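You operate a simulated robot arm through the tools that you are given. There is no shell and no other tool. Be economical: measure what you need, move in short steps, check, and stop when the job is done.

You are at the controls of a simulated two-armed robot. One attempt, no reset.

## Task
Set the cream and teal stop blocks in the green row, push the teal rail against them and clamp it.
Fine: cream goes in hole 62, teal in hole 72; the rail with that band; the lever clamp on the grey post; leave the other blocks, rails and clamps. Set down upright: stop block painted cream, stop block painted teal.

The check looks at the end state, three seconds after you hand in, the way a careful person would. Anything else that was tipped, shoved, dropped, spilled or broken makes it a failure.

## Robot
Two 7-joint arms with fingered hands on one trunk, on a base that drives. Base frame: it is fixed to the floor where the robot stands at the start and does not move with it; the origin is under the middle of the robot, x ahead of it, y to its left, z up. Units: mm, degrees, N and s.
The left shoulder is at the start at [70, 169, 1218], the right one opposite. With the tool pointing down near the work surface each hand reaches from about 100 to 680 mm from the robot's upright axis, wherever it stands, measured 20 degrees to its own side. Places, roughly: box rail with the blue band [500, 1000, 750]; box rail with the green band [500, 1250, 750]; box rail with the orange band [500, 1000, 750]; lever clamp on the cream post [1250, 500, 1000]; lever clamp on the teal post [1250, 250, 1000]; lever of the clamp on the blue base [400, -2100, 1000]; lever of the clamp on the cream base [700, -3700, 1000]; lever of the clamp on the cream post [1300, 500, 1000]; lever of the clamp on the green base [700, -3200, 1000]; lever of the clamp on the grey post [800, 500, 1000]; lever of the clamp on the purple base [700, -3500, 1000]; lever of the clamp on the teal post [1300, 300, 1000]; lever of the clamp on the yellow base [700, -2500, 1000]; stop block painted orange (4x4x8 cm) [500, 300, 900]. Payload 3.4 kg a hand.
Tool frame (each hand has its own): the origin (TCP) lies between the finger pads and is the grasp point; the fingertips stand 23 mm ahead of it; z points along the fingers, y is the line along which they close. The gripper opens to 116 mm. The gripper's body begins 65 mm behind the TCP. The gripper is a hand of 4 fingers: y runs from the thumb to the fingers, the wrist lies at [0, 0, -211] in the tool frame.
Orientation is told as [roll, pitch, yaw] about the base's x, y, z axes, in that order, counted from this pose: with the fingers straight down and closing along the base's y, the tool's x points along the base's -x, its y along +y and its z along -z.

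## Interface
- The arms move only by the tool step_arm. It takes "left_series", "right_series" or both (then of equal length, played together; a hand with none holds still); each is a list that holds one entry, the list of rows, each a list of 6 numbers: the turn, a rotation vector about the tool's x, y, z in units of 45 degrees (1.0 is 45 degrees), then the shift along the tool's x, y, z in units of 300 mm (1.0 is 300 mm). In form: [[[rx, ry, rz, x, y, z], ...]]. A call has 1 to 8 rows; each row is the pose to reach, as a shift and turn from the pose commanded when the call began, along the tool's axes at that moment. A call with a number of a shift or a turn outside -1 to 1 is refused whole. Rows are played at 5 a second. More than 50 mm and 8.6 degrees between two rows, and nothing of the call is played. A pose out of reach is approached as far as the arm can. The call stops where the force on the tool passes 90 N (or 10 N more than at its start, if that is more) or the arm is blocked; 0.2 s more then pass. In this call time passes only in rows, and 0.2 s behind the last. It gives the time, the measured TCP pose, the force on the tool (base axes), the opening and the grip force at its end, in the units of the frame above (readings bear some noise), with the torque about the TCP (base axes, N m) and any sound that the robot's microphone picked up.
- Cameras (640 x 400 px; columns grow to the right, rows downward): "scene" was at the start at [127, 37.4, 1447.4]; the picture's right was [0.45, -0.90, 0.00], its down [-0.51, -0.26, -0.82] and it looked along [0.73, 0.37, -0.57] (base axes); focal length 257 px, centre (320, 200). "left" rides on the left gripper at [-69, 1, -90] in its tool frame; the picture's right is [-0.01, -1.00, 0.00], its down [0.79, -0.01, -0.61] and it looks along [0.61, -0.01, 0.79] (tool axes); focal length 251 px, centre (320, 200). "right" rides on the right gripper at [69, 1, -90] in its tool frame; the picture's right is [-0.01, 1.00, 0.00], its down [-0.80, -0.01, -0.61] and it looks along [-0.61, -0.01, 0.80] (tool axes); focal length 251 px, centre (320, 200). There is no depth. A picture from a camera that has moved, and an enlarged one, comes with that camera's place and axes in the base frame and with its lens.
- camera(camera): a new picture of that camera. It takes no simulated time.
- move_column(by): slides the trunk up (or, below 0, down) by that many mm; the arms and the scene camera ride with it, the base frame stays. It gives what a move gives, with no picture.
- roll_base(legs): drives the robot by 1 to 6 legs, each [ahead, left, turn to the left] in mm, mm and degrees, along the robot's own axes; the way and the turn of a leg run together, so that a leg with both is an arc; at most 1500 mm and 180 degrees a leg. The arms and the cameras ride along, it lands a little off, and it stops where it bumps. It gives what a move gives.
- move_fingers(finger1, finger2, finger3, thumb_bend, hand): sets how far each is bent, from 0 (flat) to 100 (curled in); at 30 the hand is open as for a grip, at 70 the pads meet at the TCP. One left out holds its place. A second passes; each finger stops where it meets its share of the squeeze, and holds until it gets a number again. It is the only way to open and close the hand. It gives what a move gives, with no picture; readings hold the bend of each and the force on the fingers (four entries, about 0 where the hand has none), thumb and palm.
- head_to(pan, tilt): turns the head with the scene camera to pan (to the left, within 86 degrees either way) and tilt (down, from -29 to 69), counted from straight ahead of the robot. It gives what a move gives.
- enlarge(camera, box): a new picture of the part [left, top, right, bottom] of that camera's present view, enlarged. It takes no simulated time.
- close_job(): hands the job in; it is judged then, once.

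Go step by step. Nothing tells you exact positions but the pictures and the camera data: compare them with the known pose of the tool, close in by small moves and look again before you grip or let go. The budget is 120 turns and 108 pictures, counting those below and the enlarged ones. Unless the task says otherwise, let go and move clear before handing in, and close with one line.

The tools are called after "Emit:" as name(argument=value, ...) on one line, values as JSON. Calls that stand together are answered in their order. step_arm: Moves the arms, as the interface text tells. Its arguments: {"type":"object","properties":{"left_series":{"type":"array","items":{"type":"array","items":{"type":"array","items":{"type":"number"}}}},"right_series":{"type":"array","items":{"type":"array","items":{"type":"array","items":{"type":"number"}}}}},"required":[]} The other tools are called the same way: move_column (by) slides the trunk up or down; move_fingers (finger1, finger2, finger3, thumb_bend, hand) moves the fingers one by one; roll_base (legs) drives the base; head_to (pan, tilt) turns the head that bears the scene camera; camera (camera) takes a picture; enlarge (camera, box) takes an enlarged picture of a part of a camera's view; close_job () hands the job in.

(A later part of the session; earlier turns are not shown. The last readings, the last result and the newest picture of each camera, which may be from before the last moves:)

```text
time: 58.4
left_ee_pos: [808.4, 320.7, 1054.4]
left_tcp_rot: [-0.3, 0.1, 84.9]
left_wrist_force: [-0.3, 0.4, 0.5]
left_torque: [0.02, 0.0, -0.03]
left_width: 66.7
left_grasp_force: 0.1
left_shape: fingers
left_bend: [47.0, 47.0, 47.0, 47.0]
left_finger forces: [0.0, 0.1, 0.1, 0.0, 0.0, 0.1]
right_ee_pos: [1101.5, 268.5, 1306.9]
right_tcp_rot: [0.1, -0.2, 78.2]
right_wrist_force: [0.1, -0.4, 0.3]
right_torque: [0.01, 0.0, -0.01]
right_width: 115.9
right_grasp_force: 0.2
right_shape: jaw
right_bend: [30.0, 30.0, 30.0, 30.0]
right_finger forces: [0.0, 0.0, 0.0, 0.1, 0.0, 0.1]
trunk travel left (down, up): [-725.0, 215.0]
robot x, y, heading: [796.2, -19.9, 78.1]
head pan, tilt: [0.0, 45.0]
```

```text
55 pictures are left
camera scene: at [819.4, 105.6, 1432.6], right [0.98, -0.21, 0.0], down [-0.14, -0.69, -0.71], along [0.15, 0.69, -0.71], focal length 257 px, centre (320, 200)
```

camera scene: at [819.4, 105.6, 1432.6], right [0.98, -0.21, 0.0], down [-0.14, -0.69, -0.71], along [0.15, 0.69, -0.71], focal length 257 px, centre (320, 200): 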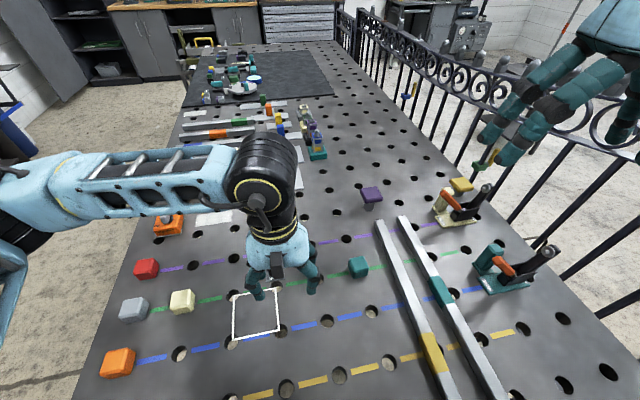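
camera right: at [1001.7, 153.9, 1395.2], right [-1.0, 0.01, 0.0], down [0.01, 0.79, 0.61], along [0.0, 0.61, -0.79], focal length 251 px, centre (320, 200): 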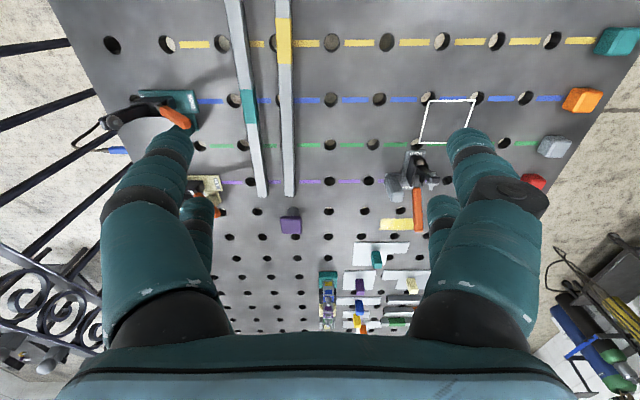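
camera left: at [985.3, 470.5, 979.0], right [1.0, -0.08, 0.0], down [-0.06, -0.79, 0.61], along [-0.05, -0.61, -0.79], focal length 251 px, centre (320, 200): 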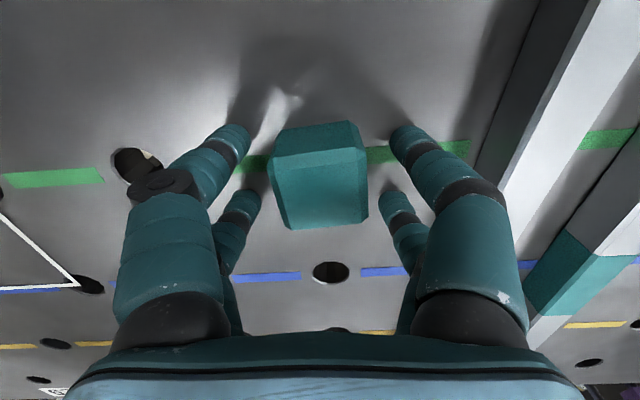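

Both stops are set. Now the teal rail: its centre is at about (1134, 305), nearly along y. I'll park the left hand to the left, partly close the right hand, and bring it above the rail.

Emit:
move_fingers(hand="right", finger1=47, finger2=47, finger3=47, thumb_bend=47)

Emit:
step_arm(left_series=[[[0, 0, 0, 0.05, 0.12, -0.03], [0, 0, 0, 0.1, 0.24, -0.06], [0, 0, 0, 0.15, 0.36, -0.1], [0, 0, 0, 0.2, 0.48, -0.13], [0, 0, 0, 0.2, 0.6, -0.16], [0, 0, 0, 0.2, 0.7, -0.2], [0, 0, 0, 0.2, 0.8, -0.2]]], right_series=[[[0, 0, -0.04, -0.02, -0.012, 0.14], [0, 0, -0.08, -0.04, -0.024, 0.28], [0, 0, -0.12, -0.06, -0.036, 0.42], [0, 0, -0.16, -0.08, -0.048, 0.56], [0, 0, -0.2, -0.1, -0.06, 0.7], [0, 0, -0.22, -0.12, -0.07, 0.84], [0, 0, -0.238, -0.143, -0.081, 0.96]]])

Emit:
camera(camera="right")

Emit:
camera(camera="scene")

```text
time: 59.4
left_ee_pos: [811.5, 322.4, 1053.6]
left_tcp_rot: [0.0, 0.3, 85.0]
left_wrist_force: [0.6, -0.1, 0.4]
left_torque: [-0.02, 0.03, 0.02]
left_width: 66.9
left_grasp_force: 0.0
left_shape: fingers
left_bend: [47.0, 47.0, 47.0, 47.0]
left_finger forces: [0.0, 0.0, 0.0, 0.0, 0.1, 0.1]
right_ee_pos: [1104.3, 269.0, 1305.9]
right_tcp_rot: [0.0, -0.2, 78.1]
right_wrist_force: [0.3, -0.1, -0.3]
right_torque: [0.0, -0.01, -0.04]
right_width: 67.9
right_grasp_force: 0.0
right_shape: fingers
right_bend: [47.0, 47.0, 47.0, 47.0]
right_finger forces: [0.0, 0.0, 0.0, 0.0, 0.1, 0.1]
trunk travel left (down, up): [-725.0, 215.0]
robot x, y, heading: [798.1, -23.0, 78.3]
head pan, tilt: [0.0, 45.0]
```

```text
time: 61.0
left_ee_pos: [568.3, 299.1, 1124.9]
left_tcp_rot: [-0.1, 0.3, 84.9]
left_wrist_force: [-0.2, -0.7, 1.1]
left_torque: [0.01, 0.0, -0.04]
left_width: 66.6
left_grasp_force: 0.1
left_shape: fingers
left_bend: [47.0, 47.0, 47.0, 47.0]
left_finger forces: [0.0, 0.1, 0.1, 0.2, 0.0, 0.0]
left hand out of reach, approached as far as the arm can: row 4, 5, 6, 7
right_ee_pos: [1136.0, 307.7, 1018.0]
right_tcp_rot: [0.0, -0.2, 88.8]
right_wrist_force: [0.8, 0.4, 0.3]
right_torque: [-0.03, -0.02, -0.01]
right_width: 67.7
right_grasp_force: 0.0
right_shape: fingers
right_bend: [47.0, 47.0, 47.0, 47.0]
right_finger forces: [0.1, 0.0, 0.0, 0.0, 0.0, 0.0]
trunk travel left (down, up): [-725.0, 215.0]
robot x, y, heading: [795.3, -17.7, 78.2]
head pan, tilt: [0.0, 45.0]
```

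```text
54 pictures are left
camera right: at [1133.4, 238.7, 1106.4], right [-1.0, 0.03, 0.0], down [0.02, 0.79, 0.61], along [0.02, 0.61, -0.79], focal length 251 px, centre (320, 200)
```

right: 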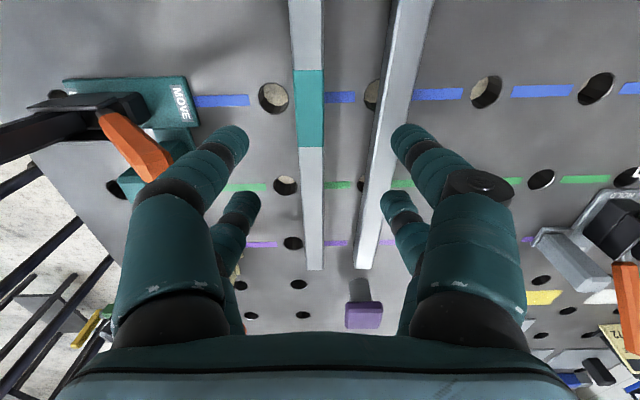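

```text
53 pictures are left
camera scene: at [821.8, 104.5, 1432.6], right [0.98, -0.21, 0.0], down [-0.15, -0.69, -0.71], along [0.15, 0.69, -0.71], focal length 257 px, centre (320, 200)
```

scene: 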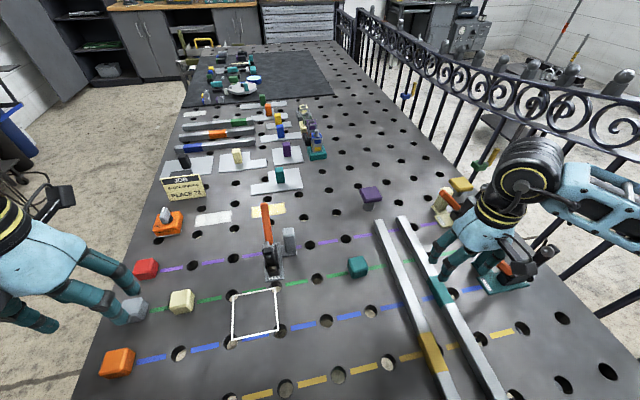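

Rail centre at the band is about 10 mm further +x than the hand, and the teal-post clamp is clear. Shift and descend part-way.

Emit:
step_arm(right_series=[[[0, 0, 0, 0, -0.033, 0.1], [0, 0, 0, 0, -0.033, 0.2], [0, 0, 0, 0, -0.033, 0.31]]])

Emit:
camera(camera="right")

```text
time: 61.8
left_ee_pos: [569.6, 299.7, 1123.6]
left_tcp_rot: [0.0, 0.3, 84.9]
left_wrist_force: [-0.3, 0.1, 0.0]
left_torque: [0.02, -0.02, 0.03]
left_width: 66.7
left_grasp_force: 0.0
left_shape: fingers
left_bend: [47.0, 47.0, 47.0, 47.0]
left_finger forces: [0.0, 0.1, 0.0, 0.0, 0.1, 0.0]
right_ee_pos: [1146.8, 308.5, 925.1]
right_tcp_rot: [0.1, -0.3, 88.8]
right_wrist_force: [-0.6, -0.2, 0.0]
right_torque: [-0.03, 0.02, 0.0]
right_width: 67.9
right_grasp_force: 0.1
right_shape: fingers
right_bend: [47.0, 47.0, 47.0, 47.0]
right_finger forces: [0.1, 0.1, 0.1, 0.0, 0.0, 0.0]
trunk travel left (down, up): [-725.0, 215.0]
robot x, y, heading: [796.1, -18.6, 78.0]
head pan, tilt: [0.0, 45.0]
```

```text
52 pictures are left
camera right: at [1144.0, 241.4, 1014.0], right [-1.0, 0.03, 0.0], down [0.02, 0.79, 0.61], along [0.02, 0.61, -0.79], focal length 251 px, centre (320, 200)
```

right: 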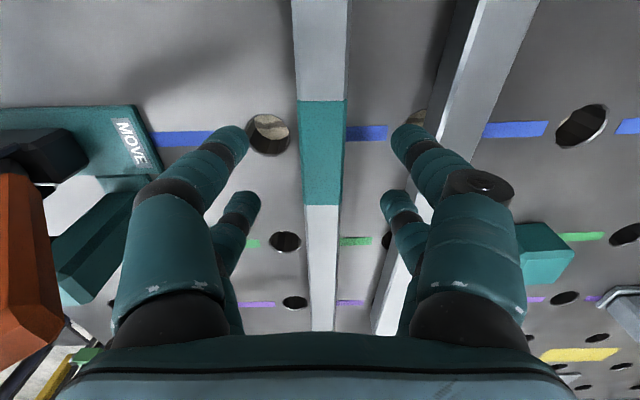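

Rail is centred between the fingers. The neighbouring clamp's orange lever seems close to my hand, so I'll check from the scene camera before going lower.

Emit:
enlarge(camera="scene", box=[400, 140, 580, 300])

```text
2.50 times, centred on (490, 220) of scene
camera zoom: at [822.5, 106.1, 1432.5], right [0.98, -0.21, 0.0], down [-0.15, -0.69, -0.71], along [0.15, 0.69, -0.71], focal length 642 px, centre (-105, 150)
```

zoom: 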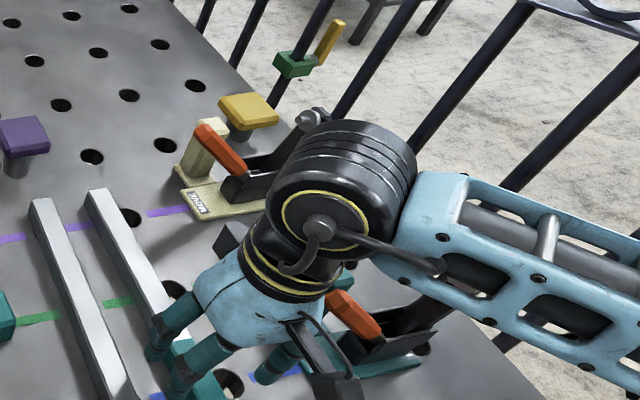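

The lever tip is at about (1215, 302, 990), too near the palm. I'll grip at y of about 250 instead, clear of the lever.

Emit:
step_arm(right_series=[[[0, 0, 0, 0.1, 0, 0], [0, 0, 0, 0.19, 0, 0], [0, 0, 0, 0.19, 0, 0.08], [0, 0, 0, 0.19, 0, 0.128]]])

Emit:
camera(camera="right")

```text
time: 62.8
left_ee_pos: [567.2, 297.7, 1124.2]
left_tcp_rot: [-0.3, 0.2, 85.0]
left_wrist_force: [0.1, 0.1, 0.3]
left_torque: [0.0, -0.02, 0.01]
left_width: 66.5
left_grasp_force: 0.0
left_shape: fingers
left_bend: [47.0, 47.0, 47.0, 47.0]
left_finger forces: [0.1, 0.1, 0.0, 0.0, 0.0, 0.1]
right_ee_pos: [1145.2, 250.1, 887.4]
right_tcp_rot: [-0.1, -0.4, 88.8]
right_wrist_force: [2.8, 5.7, 17.3]
right_torque: [-0.05, 0.36, -0.19]
right_width: 68.0
right_grasp_force: 8.6
right_shape: fingers
right_bend: [49.0, 47.0, 47.0, 46.0]
right_finger forces: [11.2, 2.5, 0.0, 0.0, 3.7, 0.0]
trunk travel left (down, up): [-725.0, 215.0]
robot x, y, heading: [799.1, -18.6, 78.1]
head pan, tilt: [0.0, 45.0]
```

```text
50 pictures are left
camera right: at [1141.0, 181.5, 976.9], right [-1.0, 0.03, 0.0], down [0.02, 0.79, 0.61], along [0.02, 0.61, -0.79], focal length 251 px, centre (320, 200)
```

right: 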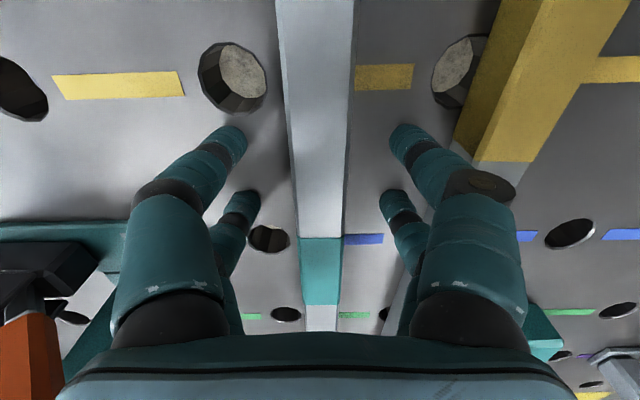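

A finger knuckle is touching the yellow rail (17 N). I'll rise at once, narrow the opening, and check the yellow rail.

Emit:
step_arm(right_series=[[[0, 0, 0, 0, 0, -0.06]]])

Emit:
move_fingers(hand="right", finger1=53, finger2=53, finger3=53, thumb_bend=53)

Emit:
camera(camera="right")

Emit:
enlarge(camera="scene", box=[360, 200, 520, 400])

```text
time: 63.2
left_ee_pos: [570.2, 300.2, 1124.1]
left_tcp_rot: [0.0, 0.2, 85.1]
left_wrist_force: [0.3, -0.5, 0.2]
left_torque: [0.01, -0.01, 0.01]
left_width: 66.8
left_grasp_force: 0.0
left_shape: fingers
left_bend: [47.0, 47.0, 47.0, 47.0]
left_finger forces: [0.1, 0.1, 0.0, 0.0, 0.0, 0.0]
right_ee_pos: [1145.9, 248.3, 903.3]
right_tcp_rot: [0.2, 0.0, 88.8]
right_wrist_force: [0.3, 0.1, 0.6]
right_torque: [0.0, -0.01, -0.01]
right_width: 67.5
right_grasp_force: 0.0
right_shape: fingers
right_bend: [47.0, 47.0, 47.0, 47.0]
right_finger forces: [0.0, 0.0, 0.1, 0.1, 0.0, 0.1]
trunk travel left (down, up): [-725.0, 215.0]
robot x, y, heading: [794.1, -18.2, 77.9]
head pan, tilt: [0.0, 45.0]
```

```text
time: 64.2
left_ee_pos: [569.8, 299.8, 1123.6]
left_tcp_rot: [-0.2, 0.3, 85.0]
left_wrist_force: [0.4, -0.1, -0.7]
left_torque: [0.01, -0.01, 0.03]
left_width: 66.9
left_grasp_force: 0.1
left_shape: fingers
left_bend: [47.0, 47.0, 47.0, 47.0]
left_finger forces: [0.1, 0.0, 0.0, 0.0, 0.0, 0.1]
right_ee_pos: [1145.0, 249.9, 905.2]
right_tcp_rot: [0.1, -0.3, 88.8]
right_wrist_force: [0.5, -0.3, 0.3]
right_torque: [0.01, 0.01, 0.02]
right_width: 50.0
right_grasp_force: 0.1
right_shape: fingers
right_bend: [53.0, 53.0, 53.0, 53.0]
right_finger forces: [0.0, 0.1, 0.0, 0.0, 0.0, 0.1]
trunk travel left (down, up): [-725.0, 215.0]
robot x, y, heading: [799.2, -22.3, 77.8]
head pan, tilt: [0.0, 45.0]
```

```text
49 pictures are left
camera right: at [1142.6, 182.0, 993.0], right [-1.0, 0.03, 0.0], down [0.02, 0.79, 0.61], along [0.02, 0.61, -0.79], focal length 251 px, centre (320, 200)
```

right: 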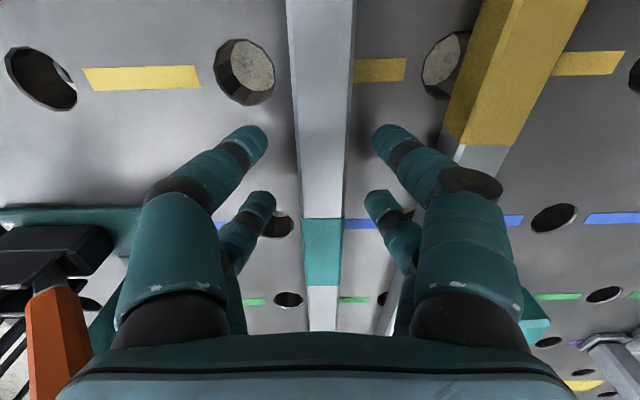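

```text
2.00 times, centred on (440, 300) of scene
camera zoom: at [822.4, 105.6, 1432.5], right [0.98, -0.21, 0.0], down [-0.15, -0.69, -0.71], along [0.15, 0.69, -0.71], focal length 514 px, centre (80, 0)
```

zoom: 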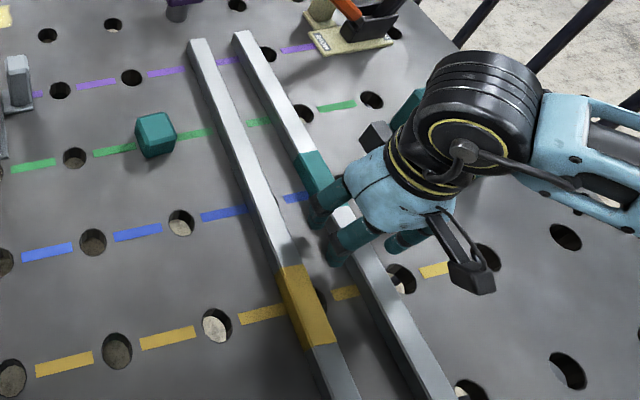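

Yellow rail looks unmoved. With the narrower opening and a 6 mm shift away from it, I'll descend again slowly.

Emit:
step_arm(right_series=[[[0, 0, 0, 0, -0.02, 0.01], [0, 0, 0, 0, -0.02, 0.025], [0, 0, 0, 0, -0.02, 0.04], [0, 0, 0, 0, -0.02, 0.053]]])

Emit:
enlarge(camera="right", box=[160, 60, 560, 310])

```text
time: 65.2
left_ee_pos: [569.8, 299.7, 1123.9]
left_tcp_rot: [-0.1, 0.4, 85.0]
left_wrist_force: [0.1, 0.4, 0.9]
left_torque: [0.02, 0.04, 0.0]
left_width: 66.8
left_grasp_force: 0.1
left_shape: fingers
left_bend: [47.0, 47.0, 47.0, 47.0]
left_finger forces: [0.1, 0.0, 0.0, 0.1, 0.0, 0.0]
right_ee_pos: [1149.9, 248.9, 889.8]
right_tcp_rot: [-0.1, -0.3, 88.8]
right_wrist_force: [0.8, 0.6, 3.2]
right_torque: [-0.03, -0.06, 0.0]
right_width: 50.2
right_grasp_force: 1.5
right_shape: fingers
right_bend: [53.0, 53.0, 53.0, 53.0]
right_finger forces: [1.0, 0.1, 0.1, 0.0, 2.1, 0.0]
trunk travel left (down, up): [-725.0, 215.0]
robot x, y, heading: [798.9, -17.0, 78.0]
head pan, tilt: [0.0, 45.0]
```

```text
1.60 times, centred on (360, 185) of right
camera zoom: at [1147.3, 181.5, 978.1], right [-1.0, 0.03, 0.0], down [0.02, 0.79, 0.61], along [0.02, 0.61, -0.79], focal length 402 px, centre (256, 224)
```

zoom: 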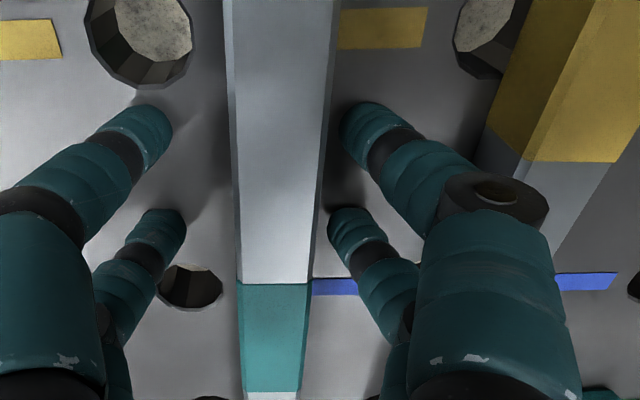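

Light symmetrical contact on thumb and finger 1 means the tips touch the table. I'll rise 2 mm and close.

Emit:
step_arm(right_series=[[[0, 0, 0, 0, 0.01, -0.008]]])

Emit:
move_fingers(hand="right", finger1=75, finger2=75, finger3=75, thumb_bend=75)

Emit:
enlarge(camera="right", box=[160, 60, 560, 310])

```text
time: 65.6
left_ee_pos: [569.4, 299.5, 1122.6]
left_tcp_rot: [-0.1, 0.3, 85.1]
left_wrist_force: [0.2, -0.3, -0.4]
left_torque: [0.01, 0.0, -0.01]
left_width: 66.8
left_grasp_force: 0.1
left_shape: fingers
left_bend: [47.0, 47.0, 47.0, 47.0]
left_finger forces: [0.1, 0.0, 0.0, 0.0, 0.0, 0.0]
right_ee_pos: [1147.5, 249.9, 891.3]
right_tcp_rot: [0.1, -0.2, 88.8]
right_wrist_force: [-0.1, 0.9, -0.6]
right_torque: [0.0, 0.01, -0.02]
right_width: 49.8
right_grasp_force: 0.2
right_shape: fingers
right_bend: [53.0, 53.0, 53.0, 53.0]
right_finger forces: [0.0, 0.1, 0.0, 0.0, 0.0, 0.0]
trunk travel left (down, up): [-725.0, 215.0]
robot x, y, heading: [796.1, -20.3, 78.1]
head pan, tilt: [0.0, 45.0]
```

```text
time: 66.6
left_ee_pos: [569.6, 300.4, 1124.0]
left_tcp_rot: [-0.2, 0.3, 85.1]
left_wrist_force: [-0.3, 0.0, -0.3]
left_torque: [-0.02, 0.0, -0.02]
left_width: 66.7
left_grasp_force: 0.1
left_shape: fingers
left_bend: [47.0, 47.0, 47.0, 47.0]
left_finger forces: [0.1, 0.0, 0.1, 0.0, 0.0, 0.0]
right_ee_pos: [1147.3, 248.7, 890.5]
right_tcp_rot: [0.1, -0.1, 88.8]
right_wrist_force: [0.1, -0.3, -0.1]
right_torque: [-0.01, 0.01, 0.09]
right_width: 20.6
right_grasp_force: 17.5
right_shape: fingers
right_bend: [62.0, 62.0, 67.0, 66.0]
right_finger forces: [8.8, 9.1, 6.5, 0.2, 11.0, 0.1]
trunk travel left (down, up): [-725.0, 215.0]
robot x, y, heading: [798.7, -22.6, 77.8]
head pan, tilt: [0.0, 45.0]
```

```text
1.60 times, centred on (360, 185) of right
camera zoom: at [1144.9, 181.7, 980.2], right [-1.0, 0.03, 0.0], down [0.02, 0.79, 0.61], along [0.02, 0.61, -0.79], focal length 402 px, centre (256, 224)
```

zoom: 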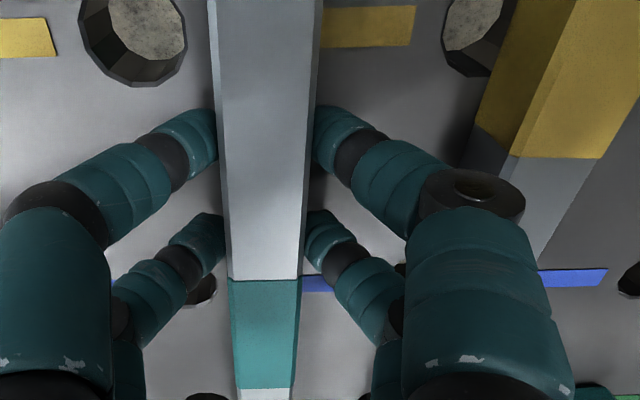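

Firm grip on the rail. I'll lift with the trunk and check for droop.

Emit:
move_column(by=60)

Emit:
camera(camera="scene")

Emit:
camera(camera="right")

```text
time: 67.6
left_ee_pos: [570.4, 300.9, 1184.0]
left_tcp_rot: [-0.1, 0.3, 84.9]
left_wrist_force: [0.3, 0.2, 0.1]
left_torque: [0.0, -0.02, 0.0]
left_width: 66.8
left_grasp_force: 0.0
left_shape: fingers
left_bend: [47.0, 47.0, 47.0, 47.0]
left_finger forces: [0.0, 0.0, 0.0, 0.0, 0.0, 0.0]
right_ee_pos: [1148.3, 249.4, 950.7]
right_tcp_rot: [0.0, 0.0, 88.8]
right_wrist_force: [-0.6, 0.9, -5.6]
right_torque: [-0.26, 0.03, 0.01]
right_width: 20.7
right_grasp_force: 16.6
right_shape: fingers
right_bend: [62.0, 61.0, 67.0, 68.0]
right_finger forces: [10.1, 6.9, 5.5, 0.1, 11.1, 0.1]
trunk travel left (down, up): [-785.0, 155.0]
robot x, y, heading: [796.8, -22.6, 78.0]
head pan, tilt: [0.0, 45.0]
```

```text
45 pictures are left
camera scene: at [823.0, 106.3, 1492.4], right [0.98, -0.21, 0.0], down [-0.15, -0.69, -0.71], along [0.15, 0.69, -0.71], focal length 257 px, centre (320, 200)
```

scene: 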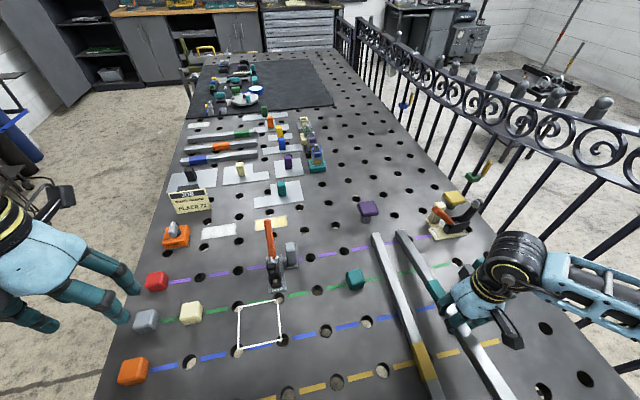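

```text
44 pictures are left
camera right: at [1145.2, 182.1, 1040.0], right [-1.0, 0.03, 0.0], down [0.02, 0.79, 0.61], along [0.02, 0.61, -0.79], focal length 251 px, centre (320, 200)
```

right: 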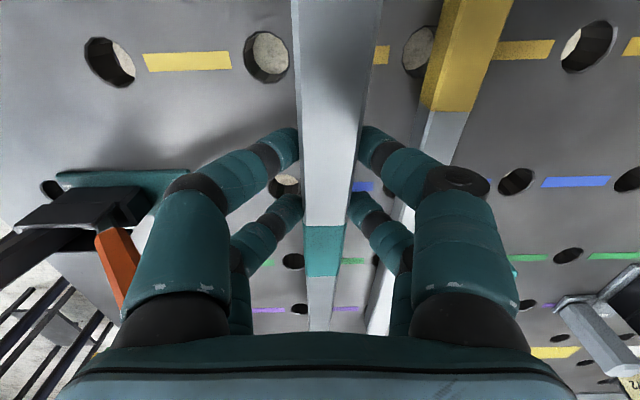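

The far end stayed down: the rail pivots in the grip because I hold it 57 mm off its centre. I'll set it back, slide it about 45 mm toward me, and regrip near its centre, clear of the lever.

Emit:
move_column(by=-59)

Emit:
step_arm(right_series=[[[0, 0, 0, 0.05, 0, 0], [0, 0, 0, 0.1, 0, 0], [0, 0, 0, 0.15, 0, 0]]])

Emit:
camera(camera="right")

```text
time: 68.5
left_ee_pos: [569.6, 300.1, 1124.6]
left_tcp_rot: [-0.1, 0.2, 85.0]
left_wrist_force: [0.4, 1.1, -0.1]
left_torque: [-0.01, -0.03, 0.02]
left_width: 66.9
left_grasp_force: 0.0
left_shape: fingers
left_bend: [47.0, 47.0, 47.0, 47.0]
left_finger forces: [0.0, 0.0, 0.1, 0.1, 0.0, 0.0]
right_ee_pos: [1146.5, 248.5, 893.0]
right_tcp_rot: [0.1, -0.3, 88.7]
right_wrist_force: [2.6, -1.2, 14.0]
right_torque: [0.17, 0.06, 0.02]
right_width: 20.8
right_grasp_force: 20.3
right_shape: fingers
right_bend: [61.0, 63.0, 70.0, 67.0]
right_finger forces: [9.4, 10.1, 9.6, 0.1, 11.9, 0.0]
trunk travel left (down, up): [-726.0, 214.0]
robot x, y, heading: [794.9, -22.4, 78.1]
head pan, tilt: [0.0, 45.0]
```

```text
time: 69.3
left_ee_pos: [567.9, 300.3, 1124.3]
left_tcp_rot: [-0.1, 0.3, 85.0]
left_wrist_force: [0.4, 0.6, 0.0]
left_torque: [-0.02, 0.01, -0.01]
left_width: 66.6
left_grasp_force: 0.0
left_shape: fingers
left_bend: [47.0, 47.0, 47.0, 47.0]
left_finger forces: [0.0, 0.1, 0.0, 0.0, 0.0, 0.1]
right_ee_pos: [1145.2, 205.1, 892.8]
right_tcp_rot: [0.0, -0.2, 88.8]
right_wrist_force: [1.7, 6.2, 14.8]
right_torque: [0.36, 0.09, -0.06]
right_width: 20.5
right_grasp_force: 20.8
right_shape: fingers
right_bend: [61.0, 63.0, 70.0, 67.0]
right_finger forces: [9.6, 10.1, 9.5, 0.0, 11.9, 0.1]
trunk travel left (down, up): [-726.0, 214.0]
robot x, y, heading: [800.8, -20.6, 78.3]
head pan, tilt: [0.0, 45.0]
```

```text
43 pictures are left
camera right: at [1143.1, 137.2, 982.0], right [-1.0, 0.03, 0.0], down [0.02, 0.79, 0.61], along [0.02, 0.61, -0.79], focal length 251 px, centre (320, 200)
```

right: 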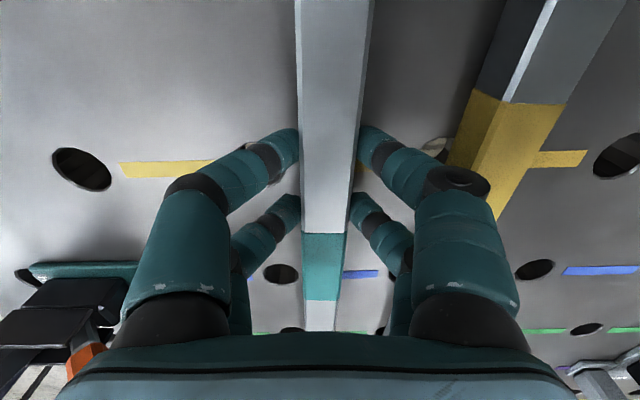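

Emit:
move_fingers(hand="right", finger1=53, finger2=53, finger3=53, thumb_bend=53)

Emit:
step_arm(right_series=[[[0, 0, 0, 0, 0, -0.12], [0, 0, 0, -0.08, 0, -0.12], [0, 0, 0, -0.175, 0, -0.12]]])

Emit:
camera(camera="right")

Emit:
enlarge(camera="scene", box=[360, 200, 540, 400])

```text
time: 70.3
left_ee_pos: [569.9, 299.4, 1125.2]
left_tcp_rot: [-0.1, 0.3, 85.1]
left_wrist_force: [0.0, -0.2, 0.1]
left_torque: [-0.03, 0.0, 0.0]
left_width: 66.7
left_grasp_force: 0.1
left_shape: fingers
left_bend: [47.0, 47.0, 47.0, 47.0]
left_finger forces: [0.0, 0.0, 0.0, 0.0, 0.1, 0.0]
right_ee_pos: [1147.3, 204.5, 892.5]
right_tcp_rot: [0.1, -0.2, 88.8]
right_wrist_force: [0.1, 0.2, -1.0]
right_torque: [-0.02, 0.01, 0.03]
right_width: 48.7
right_grasp_force: 0.0
right_shape: fingers
right_bend: [53.0, 53.0, 53.0, 53.0]
right_finger forces: [0.1, 0.1, 0.0, 0.1, 0.0, 0.1]
trunk travel left (down, up): [-726.0, 214.0]
robot x, y, heading: [796.4, -20.9, 77.8]
head pan, tilt: [0.0, 45.0]
```

```text
time: 71.2
left_ee_pos: [570.8, 301.6, 1123.8]
left_tcp_rot: [0.0, 0.4, 85.0]
left_wrist_force: [0.2, -0.2, -0.8]
left_torque: [0.0, -0.03, 0.02]
left_width: 66.6
left_grasp_force: 0.1
left_shape: fingers
left_bend: [47.0, 47.0, 47.0, 47.0]
left_finger forces: [0.1, 0.0, 0.1, 0.0, 0.0, 0.0]
right_ee_pos: [1148.3, 257.4, 928.6]
right_tcp_rot: [0.1, -0.1, 88.8]
right_wrist_force: [0.3, 0.7, -0.8]
right_torque: [-0.03, 0.04, -0.01]
right_width: 48.8
right_grasp_force: 0.0
right_shape: fingers
right_bend: [53.0, 53.0, 53.0, 53.0]
right_finger forces: [0.0, 0.0, 0.0, 0.0, 0.0, 0.0]
trunk travel left (down, up): [-726.0, 214.0]
robot x, y, heading: [797.2, -22.1, 78.0]
head pan, tilt: [0.0, 45.0]
```

```text
42 pictures are left
camera right: at [1145.1, 189.7, 1018.2], right [-1.0, 0.03, 0.0], down [0.02, 0.79, 0.61], along [0.02, 0.61, -0.79], focal length 251 px, centre (320, 200)
```

right: 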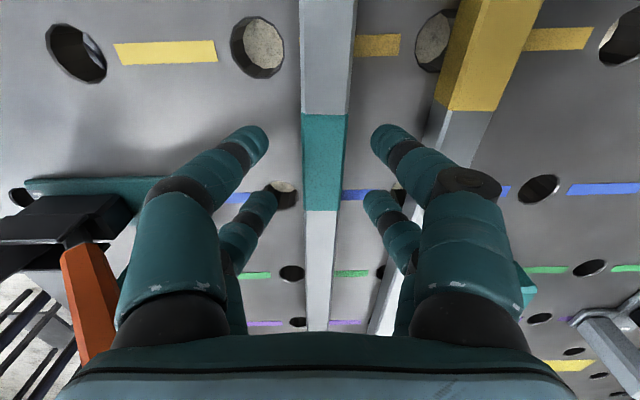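

```text
2.00 times, centred on (450, 300) of scene
camera zoom: at [822.7, 107.0, 1433.4], right [0.98, -0.21, 0.0], down [-0.15, -0.69, -0.71], along [0.15, 0.69, -0.71], focal length 514 px, centre (60, 0)
```

zoom: 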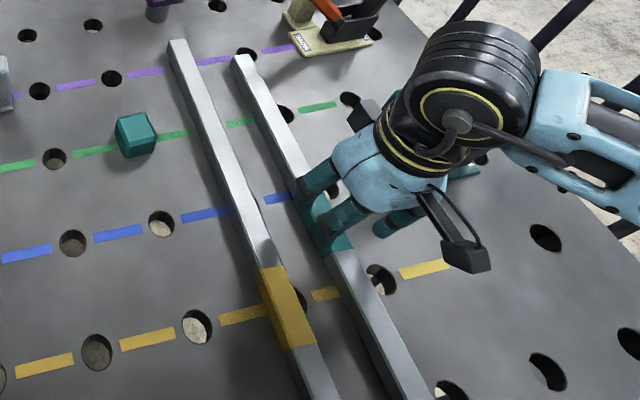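

Emit:
step_arm(right_series=[[[0, 0, 0, -0.017, 0, 0.05], [0, 0, 0, -0.017, 0, 0.09], [0, 0, 0, -0.017, 0, 0.122]]])

Emit:
move_fingers(hand="right", finger1=78, finger2=78, finger3=78, thumb_bend=78)

Emit:
move_column(by=50)

Emit:
camera(camera="scene")

Emit:
camera(camera="right")

```text
time: 72.0
left_ee_pos: [569.5, 299.9, 1125.0]
left_tcp_rot: [-0.1, 0.3, 85.0]
left_wrist_force: [-0.5, 0.1, 0.8]
left_torque: [0.02, 0.0, 0.0]
left_width: 66.6
left_grasp_force: 0.0
left_shape: fingers
left_bend: [47.0, 47.0, 47.0, 47.0]
left_finger forces: [0.0, 0.0, 0.0, 0.0, 0.0, 0.0]
right_ee_pos: [1147.9, 261.3, 892.9]
right_tcp_rot: [0.1, -0.3, 88.9]
right_wrist_force: [0.2, -0.7, -0.5]
right_torque: [-0.01, 0.03, 0.03]
right_width: 48.9
right_grasp_force: 0.0
right_shape: fingers
right_bend: [53.0, 53.0, 53.0, 53.0]
right_finger forces: [0.0, 0.2, 0.0, 0.0, 0.0, 0.1]
trunk travel left (down, up): [-726.0, 214.0]
robot x, y, heading: [794.7, -22.4, 78.0]
head pan, tilt: [0.0, 45.0]
```

```text
time: 73.0
left_ee_pos: [569.4, 299.8, 1123.9]
left_tcp_rot: [-0.1, 0.3, 85.0]
left_wrist_force: [-0.3, -0.3, 0.1]
left_torque: [-0.02, 0.0, -0.01]
left_width: 66.9
left_grasp_force: 0.0
left_shape: fingers
left_bend: [47.0, 47.0, 47.0, 47.0]
left_finger forces: [0.1, 0.1, 0.0, 0.0, 0.0, 0.1]
right_ee_pos: [1147.6, 260.3, 891.6]
right_tcp_rot: [0.1, -0.1, 88.7]
right_wrist_force: [0.5, 0.5, 0.6]
right_torque: [0.03, 0.06, 0.07]
right_width: 20.7
right_grasp_force: 19.7
right_shape: fingers
right_bend: [61.0, 62.0, 67.0, 68.0]
right_finger forces: [9.8, 9.6, 7.0, 0.0, 12.7, 0.0]
trunk travel left (down, up): [-726.0, 214.0]
robot x, y, heading: [796.9, -19.7, 78.3]
head pan, tilt: [0.0, 45.0]
```

```text
time: 73.9
left_ee_pos: [570.2, 300.3, 1175.0]
left_tcp_rot: [0.1, 0.3, 84.9]
left_wrist_force: [0.5, -0.1, -0.4]
left_torque: [0.01, -0.02, 0.0]
left_width: 66.8
left_grasp_force: 0.1
left_shape: fingers
left_bend: [47.0, 47.0, 47.0, 47.0]
left_finger forces: [0.0, 0.1, 0.0, 0.1, 0.0, 0.1]
right_ee_pos: [1149.0, 262.1, 943.5]
right_tcp_rot: [0.1, -0.1, 88.8]
right_wrist_force: [0.0, 1.1, -5.9]
right_torque: [0.0, -0.02, -0.01]
right_width: 20.8
right_grasp_force: 19.6
right_shape: fingers
right_bend: [60.0, 61.0, 67.0, 69.0]
right_finger forces: [10.1, 9.4, 6.7, 0.1, 12.2, 0.0]
trunk travel left (down, up): [-776.0, 164.0]
robot x, y, heading: [797.4, -20.1, 77.9]
head pan, tilt: [0.0, 45.0]
```

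```text
40 pictures are left
camera scene: at [823.1, 106.4, 1483.4], right [0.98, -0.21, 0.0], down [-0.15, -0.69, -0.71], along [0.15, 0.69, -0.71], focal length 257 px, centre (320, 200)
```

scene: 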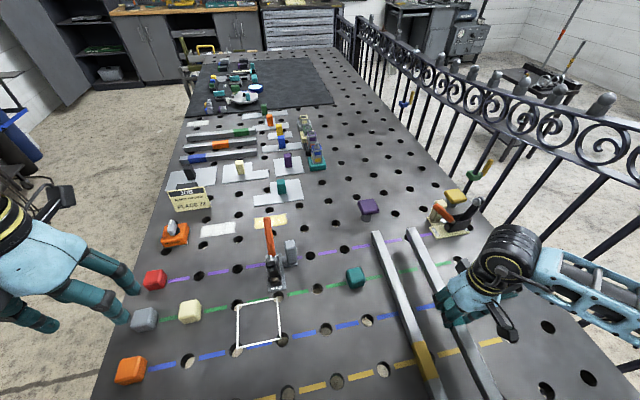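

```text
39 pictures are left
camera right: at [1145.5, 194.3, 1031.6], right [-1.0, 0.03, 0.0], down [0.02, 0.79, 0.61], along [0.02, 0.61, -0.79], focal length 251 px, centre (320, 200)
```

right: 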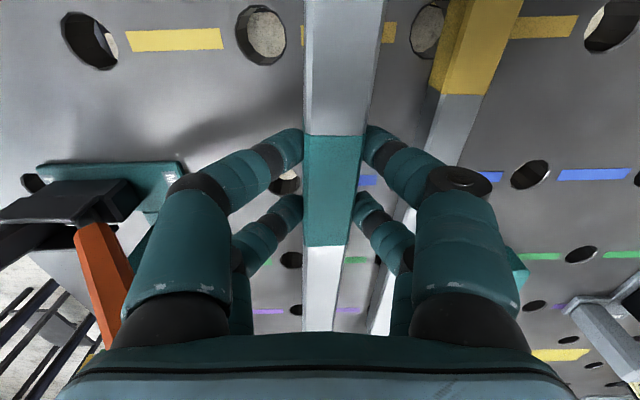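

Now level: 6 N weight, no torque. I'll raise it above every obstacle, move toward −x, then turn it clockwise in stages.

Emit:
move_column(by=100)

Emit:
step_arm(right_series=[[[0, 0, 0, 0, 0.15, 0], [0, 0, 0, 0, 0.3, 0], [0, 0, 0.16, 0, 0.45, 0], [0, 0, 0.32, 0, 0.6, 0], [0, 0, 0.48, 0.02, 0.72, 0], [0, 0, 0.64, 0.04, 0.8, 0], [0, 0, 0.8, 0.06, 0.88, 0], [0, 0, 0.96, 0.08, 0.96, 0]]])

Emit:
camera(camera="scene")

```text
time: 75.2
left_ee_pos: [571.2, 300.6, 1274.1]
left_tcp_rot: [0.1, 0.3, 85.0]
left_wrist_force: [0.1, -1.4, -0.5]
left_torque: [0.02, 0.0, 0.0]
left_width: 66.5
left_grasp_force: 0.0
left_shape: fingers
left_bend: [47.0, 47.0, 47.0, 47.0]
left_finger forces: [0.0, 0.0, 0.1, 0.0, 0.1, 0.1]
right_ee_pos: [1148.7, 260.6, 1043.0]
right_tcp_rot: [0.1, -0.2, 88.8]
right_wrist_force: [-0.9, 0.4, -6.4]
right_torque: [-0.06, -0.01, 0.0]
right_width: 20.4
right_grasp_force: 19.1
right_shape: fingers
right_bend: [60.0, 61.0, 67.0, 69.0]
right_finger forces: [10.2, 9.4, 6.8, 0.1, 12.1, 0.0]
trunk travel left (down, up): [-876.0, 64.0]
robot x, y, heading: [795.6, -22.9, 78.2]
head pan, tilt: [0.0, 45.0]
```

```text
time: 77.0
left_ee_pos: [570.6, 301.2, 1273.8]
left_tcp_rot: [-0.1, 0.4, 85.0]
left_wrist_force: [0.9, 0.2, 0.3]
left_torque: [-0.02, -0.01, -0.01]
left_width: 66.6
left_grasp_force: 0.0
left_shape: fingers
left_bend: [47.0, 47.0, 47.0, 47.0]
left_finger forces: [0.0, 0.0, 0.1, 0.1, 0.0, 0.1]
right_ee_pos: [908.7, 278.0, 997.7]
right_tcp_rot: [0.5, 1.0, 46.5]
right_wrist_force: [0.6, 0.6, -6.0]
right_torque: [-0.07, 0.03, 0.07]
right_width: 20.5
right_grasp_force: 19.1
right_shape: fingers
right_bend: [59.0, 60.0, 67.0, 70.0]
right_finger forces: [9.8, 9.7, 6.4, 0.0, 12.4, 0.0]
right hand out of reach, approached as far as the arm can: row 6, 7, 8
trunk travel left (down, up): [-876.0, 64.0]
robot x, y, heading: [798.6, -19.8, 78.0]
head pan, tilt: [0.0, 45.0]
```

```text
38 pictures are left
camera scene: at [822.4, 107.5, 1583.3], right [0.98, -0.21, 0.0], down [-0.15, -0.69, -0.71], along [0.15, 0.69, -0.71], focal length 257 px, centre (320, 200)
```

scene: 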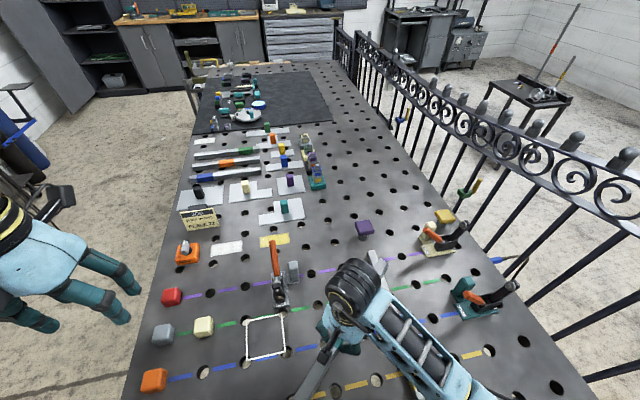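

The arm is folded too close to the body here. I'll back the base off about 160 mm with the rail held high.

Emit:
roll_base(legs=[[-160, 0, 0]])

Emit:
step_arm(right_series=[[[0, 0, 0.1, -0.12, 0.08, -0.1], [0, 0, 0.25, -0.24, 0.16, -0.15], [0, 0, 0.4, -0.36, 0.24, -0.15]]])

```text
time: 78.4
left_ee_pos: [537.0, 144.9, 1273.2]
left_tcp_rot: [0.0, 0.5, 85.0]
left_wrist_force: [-0.4, 0.5, 0.2]
left_torque: [0.0, 0.01, -0.02]
left_width: 66.8
left_grasp_force: 0.0
left_shape: fingers
left_bend: [47.0, 47.0, 47.0, 47.0]
left_finger forces: [0.1, 0.0, 0.1, 0.0, 0.1, 0.0]
right_ee_pos: [875.1, 122.1, 996.1]
right_tcp_rot: [0.4, 1.2, 46.5]
right_wrist_force: [-0.1, 0.3, -6.1]
right_torque: [-0.05, 0.01, 0.0]
right_width: 20.4
right_grasp_force: 19.4
right_shape: fingers
right_bend: [59.0, 60.0, 67.0, 70.0]
right_finger forces: [10.3, 9.3, 6.8, 0.0, 12.0, 0.0]
trunk travel left (down, up): [-876.0, 64.0]
robot x, y, heading: [762.9, -181.2, 78.0]
head pan, tilt: [0.0, 45.0]
```

```text
refused: row 1 steps farther than a row can; nothing moved
```

Emit:
step_arm(right_series=[[[0, 0, 0, -0.04, 0.09, -0.03], [0, 0, 0.12, -0.08, 0.18, -0.06], [0, 0, 0.26, -0.12, 0.26, -0.09], [0, 0, 0.4, -0.15, 0.33, -0.12], [0, 0, 0.54, -0.18, 0.39, -0.14], [0, 0, 0.68, -0.2, 0.44, -0.14], [0, 0, 0.82, -0.22, 0.48, -0.14], [0, 0, 0.97, -0.225, 0.489, -0.14]]])

Emit:
camera(camera="scene")

```text
time: 80.2
left_ee_pos: [534.8, 142.8, 1273.7]
left_tcp_rot: [-0.1, 0.5, 84.9]
left_wrist_force: [-0.2, 0.6, -0.3]
left_torque: [-0.05, -0.03, -0.01]
left_width: 66.7
left_grasp_force: 0.1
left_shape: fingers
left_bend: [47.0, 47.0, 47.0, 47.0]
left_finger forces: [0.0, 0.0, 0.0, 0.1, 0.0, 0.0]
right_ee_pos: [981.3, 393.1, 984.8]
right_tcp_rot: [0.4, 5.2, 8.7]
right_wrist_force: [1.2, -2.5, -4.6]
right_torque: [0.23, 0.13, 0.01]
right_width: 0.0
right_grasp_force: 0.0
right_shape: fingers
right_bend: [68.0, 70.0, 72.0, 76.0]
right_finger forces: [0.1, 0.0, 0.0, 0.0, 0.1, 0.0]
right hand out of reach, approached as far as the arm can: row 1, 2, 3, 4, 5, 6, 7, 8
trunk travel left (down, up): [-876.0, 64.0]
robot x, y, heading: [769.7, -178.3, 77.9]
head pan, tilt: [0.0, 45.0]
```

```text
37 pictures are left
camera scene: at [788.0, -51.0, 1583.0], right [0.98, -0.21, 0.0], down [-0.15, -0.69, -0.71], along [0.15, 0.69, -0.71], focal length 257 px, centre (320, 200)
```

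scene: 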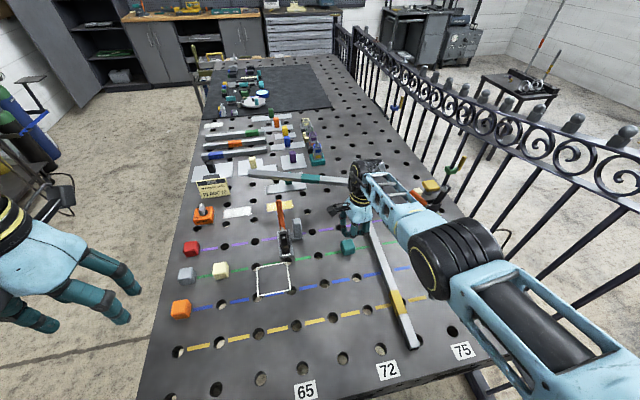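

The arm made a large unplanned swing and the rail slipped out of the hand. Before doing anything else I'll look where it went and whether anything was disturbed.

Emit:
enlarge(camera="scene", box=[180, 110, 440, 290])

Emit:
head_to(pan=12, tilt=40)

Emit:
enlarge(camera="scene", box=[200, 80, 480, 280])

```text
2.22 times, centred on (310, 200) of scene
camera zoom: at [788.0, -51.0, 1583.0], right [0.98, -0.21, 0.0], down [-0.15, -0.69, -0.71], along [0.15, 0.69, -0.71], focal length 571 px, centre (342, 200)
```

zoom: 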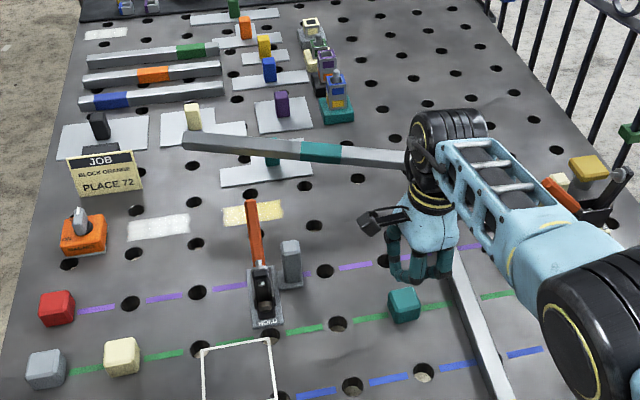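

```text
time: 81.0
left_ee_pos: [535.1, 141.8, 1273.7]
left_tcp_rot: [-0.1, 0.3, 84.9]
left_wrist_force: [-0.7, 0.1, -0.1]
left_torque: [-0.04, -0.02, -0.03]
left_width: 66.7
left_grasp_force: 0.0
left_shape: fingers
left_bend: [47.0, 47.0, 47.0, 47.0]
left_finger forces: [0.0, 0.0, 0.1, 0.0, 0.0, 0.0]
right_ee_pos: [980.6, 395.9, 988.9]
right_tcp_rot: [1.0, 4.9, 9.0]
right_wrist_force: [-0.4, -0.2, 0.2]
right_torque: [-0.01, 0.0, 0.0]
right_width: 0.0
right_grasp_force: 0.1
right_shape: fingers
right_bend: [68.0, 70.0, 72.0, 76.0]
right_finger forces: [0.0, 0.0, 0.1, 0.0, 0.0, 0.1]
trunk travel left (down, up): [-876.0, 64.0]
robot x, y, heading: [762.5, -180.0, 78.1]
head pan, tilt: [12.0, 40.0]
```

```text
2.00 times, centred on (340, 180) of scene
camera zoom: at [770.5, -46.4, 1590.6], right [1.0, 0.0, 0.0], down [0.0, -0.64, -0.77], along [0.0, 0.77, -0.64], focal length 514 px, centre (280, 240)
```

zoom: 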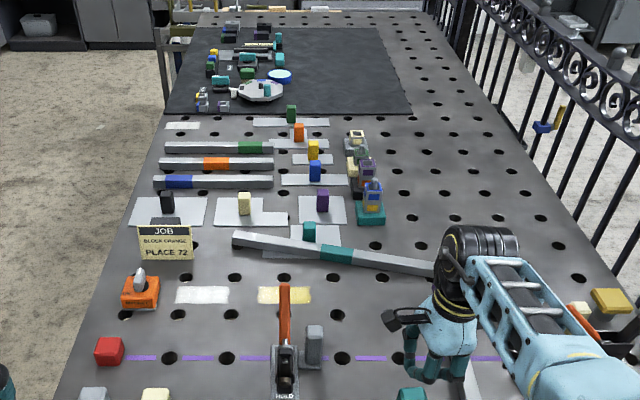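

The rail landed flat at roughly y 750, next to a small grey plate; nothing looks tipped so far. I'll move the right arm clear in small rows and inspect everything.

Emit:
step_arm(right_series=[[[0, 0, 0, 0, 0, -0.06]]])

```text
time: 81.4
left_ee_pos: [535.5, 140.9, 1274.9]
left_tcp_rot: [-0.1, 0.2, 85.0]
left_wrist_force: [-0.7, 0.5, 0.2]
left_torque: [-0.02, -0.02, -0.03]
left_width: 66.8
left_grasp_force: 0.1
left_shape: fingers
left_bend: [47.0, 47.0, 47.0, 47.0]
left_finger forces: [0.0, 0.0, 0.0, 0.0, 0.1, 0.0]
right_ee_pos: [987.7, 390.6, 997.2]
right_tcp_rot: [-1.0, 5.0, 8.6]
right_wrist_force: [-1.1, 0.8, 0.7]
right_torque: [0.01, -0.02, 0.0]
right_width: 0.1
right_grasp_force: 0.0
right_shape: fingers
right_bend: [68.0, 70.0, 72.0, 76.0]
right_finger forces: [0.0, 0.0, 0.1, 0.1, 0.0, 0.0]
right hand out of reach, approached as far as the arm can: row 1
trunk travel left (down, up): [-876.0, 64.0]
robot x, y, heading: [764.1, -180.2, 78.2]
head pan, tilt: [12.0, 40.0]
```

Emit:
step_arm(right_series=[[[0, 0, 0, 0.02, -0.1, 0], [0, 0, 0, 0.03, -0.2, 0], [0, 0, 0, 0.04, -0.3, 0], [0, 0, 0, 0.06, -0.4, 0]]])

Emit:
camera(camera="scene")

```text
time: 82.4
left_ee_pos: [534.7, 140.0, 1275.3]
left_tcp_rot: [-0.1, 0.3, 85.0]
left_wrist_force: [-0.7, -0.1, -0.5]
left_torque: [-0.01, -0.01, 0.01]
left_width: 67.0
left_grasp_force: 0.0
left_shape: fingers
left_bend: [47.0, 47.0, 47.0, 47.0]
left_finger forces: [0.0, 0.0, 0.0, 0.0, 0.1, 0.0]
right_ee_pos: [1032.7, 275.3, 994.5]
right_tcp_rot: [-0.5, 6.2, 9.9]
right_wrist_force: [0.1, 0.1, 0.0]
right_torque: [0.0, -0.01, -0.02]
right_width: 0.2
right_grasp_force: 0.0
right_shape: fingers
right_bend: [68.0, 70.0, 72.0, 76.0]
right_finger forces: [0.0, 0.0, 0.0, 0.1, 0.0, 0.0]
right hand out of reach, approached as far as the arm can: row 1, 2, 3, 4
trunk travel left (down, up): [-876.0, 64.0]
robot x, y, heading: [763.3, -180.0, 78.2]
head pan, tilt: [12.0, 40.0]
```

```text
34 pictures are left
camera scene: at [769.9, -48.0, 1590.8], right [1.0, 0.0, 0.0], down [0.0, -0.64, -0.77], along [0.0, 0.77, -0.64], focal length 257 px, centre (320, 200)
```

scene: 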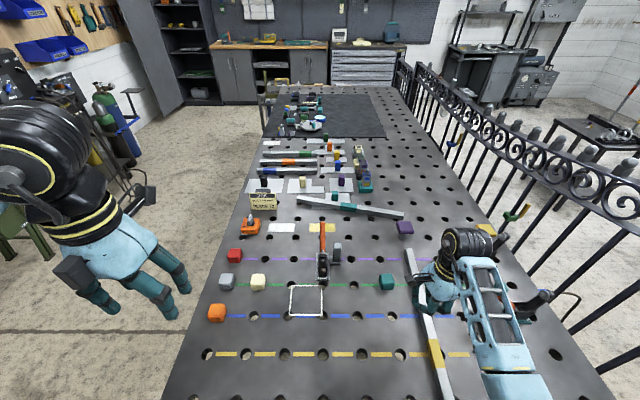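

Emit:
enlarge(camera="scene", box=[280, 160, 420, 250])

```text
4.44 times, centred on (350, 205) of scene
camera zoom: at [769.9, -48.0, 1590.8], right [1.0, 0.0, 0.0], down [0.0, -0.64, -0.77], along [0.0, 0.77, -0.64], focal length 1142 px, centre (187, 178)
```

zoom: 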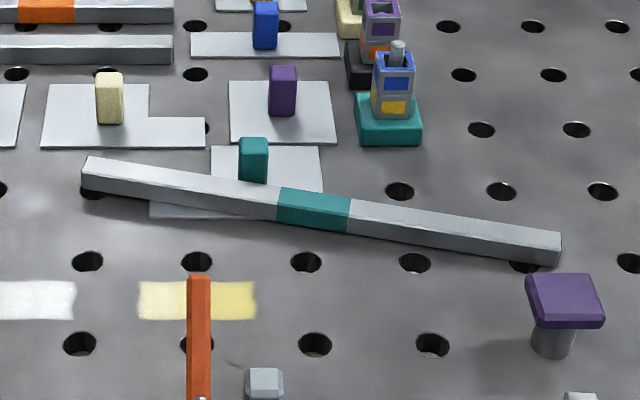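

The rail is lying flat, roughly along x, centred near (882, 752). Everything still stands, but it pushed the small grey plate with its teal block by about 30 mm toward +y. The table front gives a better approach, since no wrist twist is needed there. I'll drive round, re-lay the rail from there, and push that plate back to where it was.

Emit:
roll_base(legs=[[-330, 0, 0], [0, 0, -78], [-850, 0, 0], [0, 1050, 0]])

Emit:
head_to(pan=0, tilt=45)

Emit:
camera(camera="scene")

```text
time: 97.1
left_ee_pos: [105.9, 839.2, 1274.2]
left_tcp_rot: [0.0, 0.3, 7.2]
left_wrist_force: [-0.8, -0.7, 0.0]
left_torque: [-0.03, 0.04, -0.02]
left_width: 66.4
left_grasp_force: 0.1
left_shape: fingers
left_bend: [47.0, 47.0, 47.0, 47.0]
left_finger forces: [0.0, 0.1, 0.0, 0.0, 0.0, 0.0]
right_ee_pos: [343.6, 380.7, 994.7]
right_tcp_rot: [-0.5, 6.4, -67.9]
right_wrist_force: [0.1, -0.4, 0.9]
right_torque: [-0.02, 0.0, -0.02]
right_width: 0.0
right_grasp_force: 0.1
right_shape: fingers
right_bend: [68.0, 70.0, 72.0, 76.0]
right_finger forces: [0.1, 0.0, 0.1, 0.0, 0.0, 0.0]
trunk travel left (down, up): [-876.0, 64.0]
robot x, y, heading: [-157.8, 548.5, 0.3]
head pan, tilt: [12.0, 40.0]
```

```text
time: 97.8
left_ee_pos: [105.4, 839.6, 1273.7]
left_tcp_rot: [-0.1, 0.3, 7.1]
left_wrist_force: [0.1, -0.3, -0.7]
left_torque: [-0.02, 0.03, 0.01]
left_width: 66.9
left_grasp_force: 0.2
left_shape: fingers
left_bend: [47.0, 47.0, 47.0, 47.0]
left_finger forces: [0.1, 0.0, 0.0, 0.0, 0.0, 0.0]
right_ee_pos: [341.9, 381.1, 993.5]
right_tcp_rot: [-0.5, 6.2, -67.9]
right_wrist_force: [-1.0, 0.6, -0.7]
right_torque: [0.01, 0.02, -0.01]
right_width: 0.1
right_grasp_force: 0.0
right_shape: fingers
right_bend: [68.0, 70.0, 72.0, 76.0]
right_finger forces: [0.0, 0.0, 0.0, 0.0, 0.1, 0.0]
trunk travel left (down, up): [-876.0, 64.0]
robot x, y, heading: [-163.3, 548.2, 0.3]
head pan, tilt: [0.0, 45.0]
```

```text
32 pictures are left
camera scene: at [-30.5, 547.4, 1583.5], right [0.01, -1.0, 0.0], down [-0.71, 0.0, -0.71], along [0.71, 0.0, -0.71], focal length 257 px, centre (320, 200)
```

scene: 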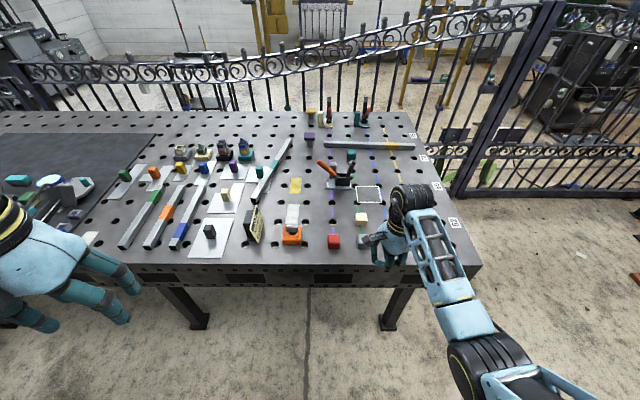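

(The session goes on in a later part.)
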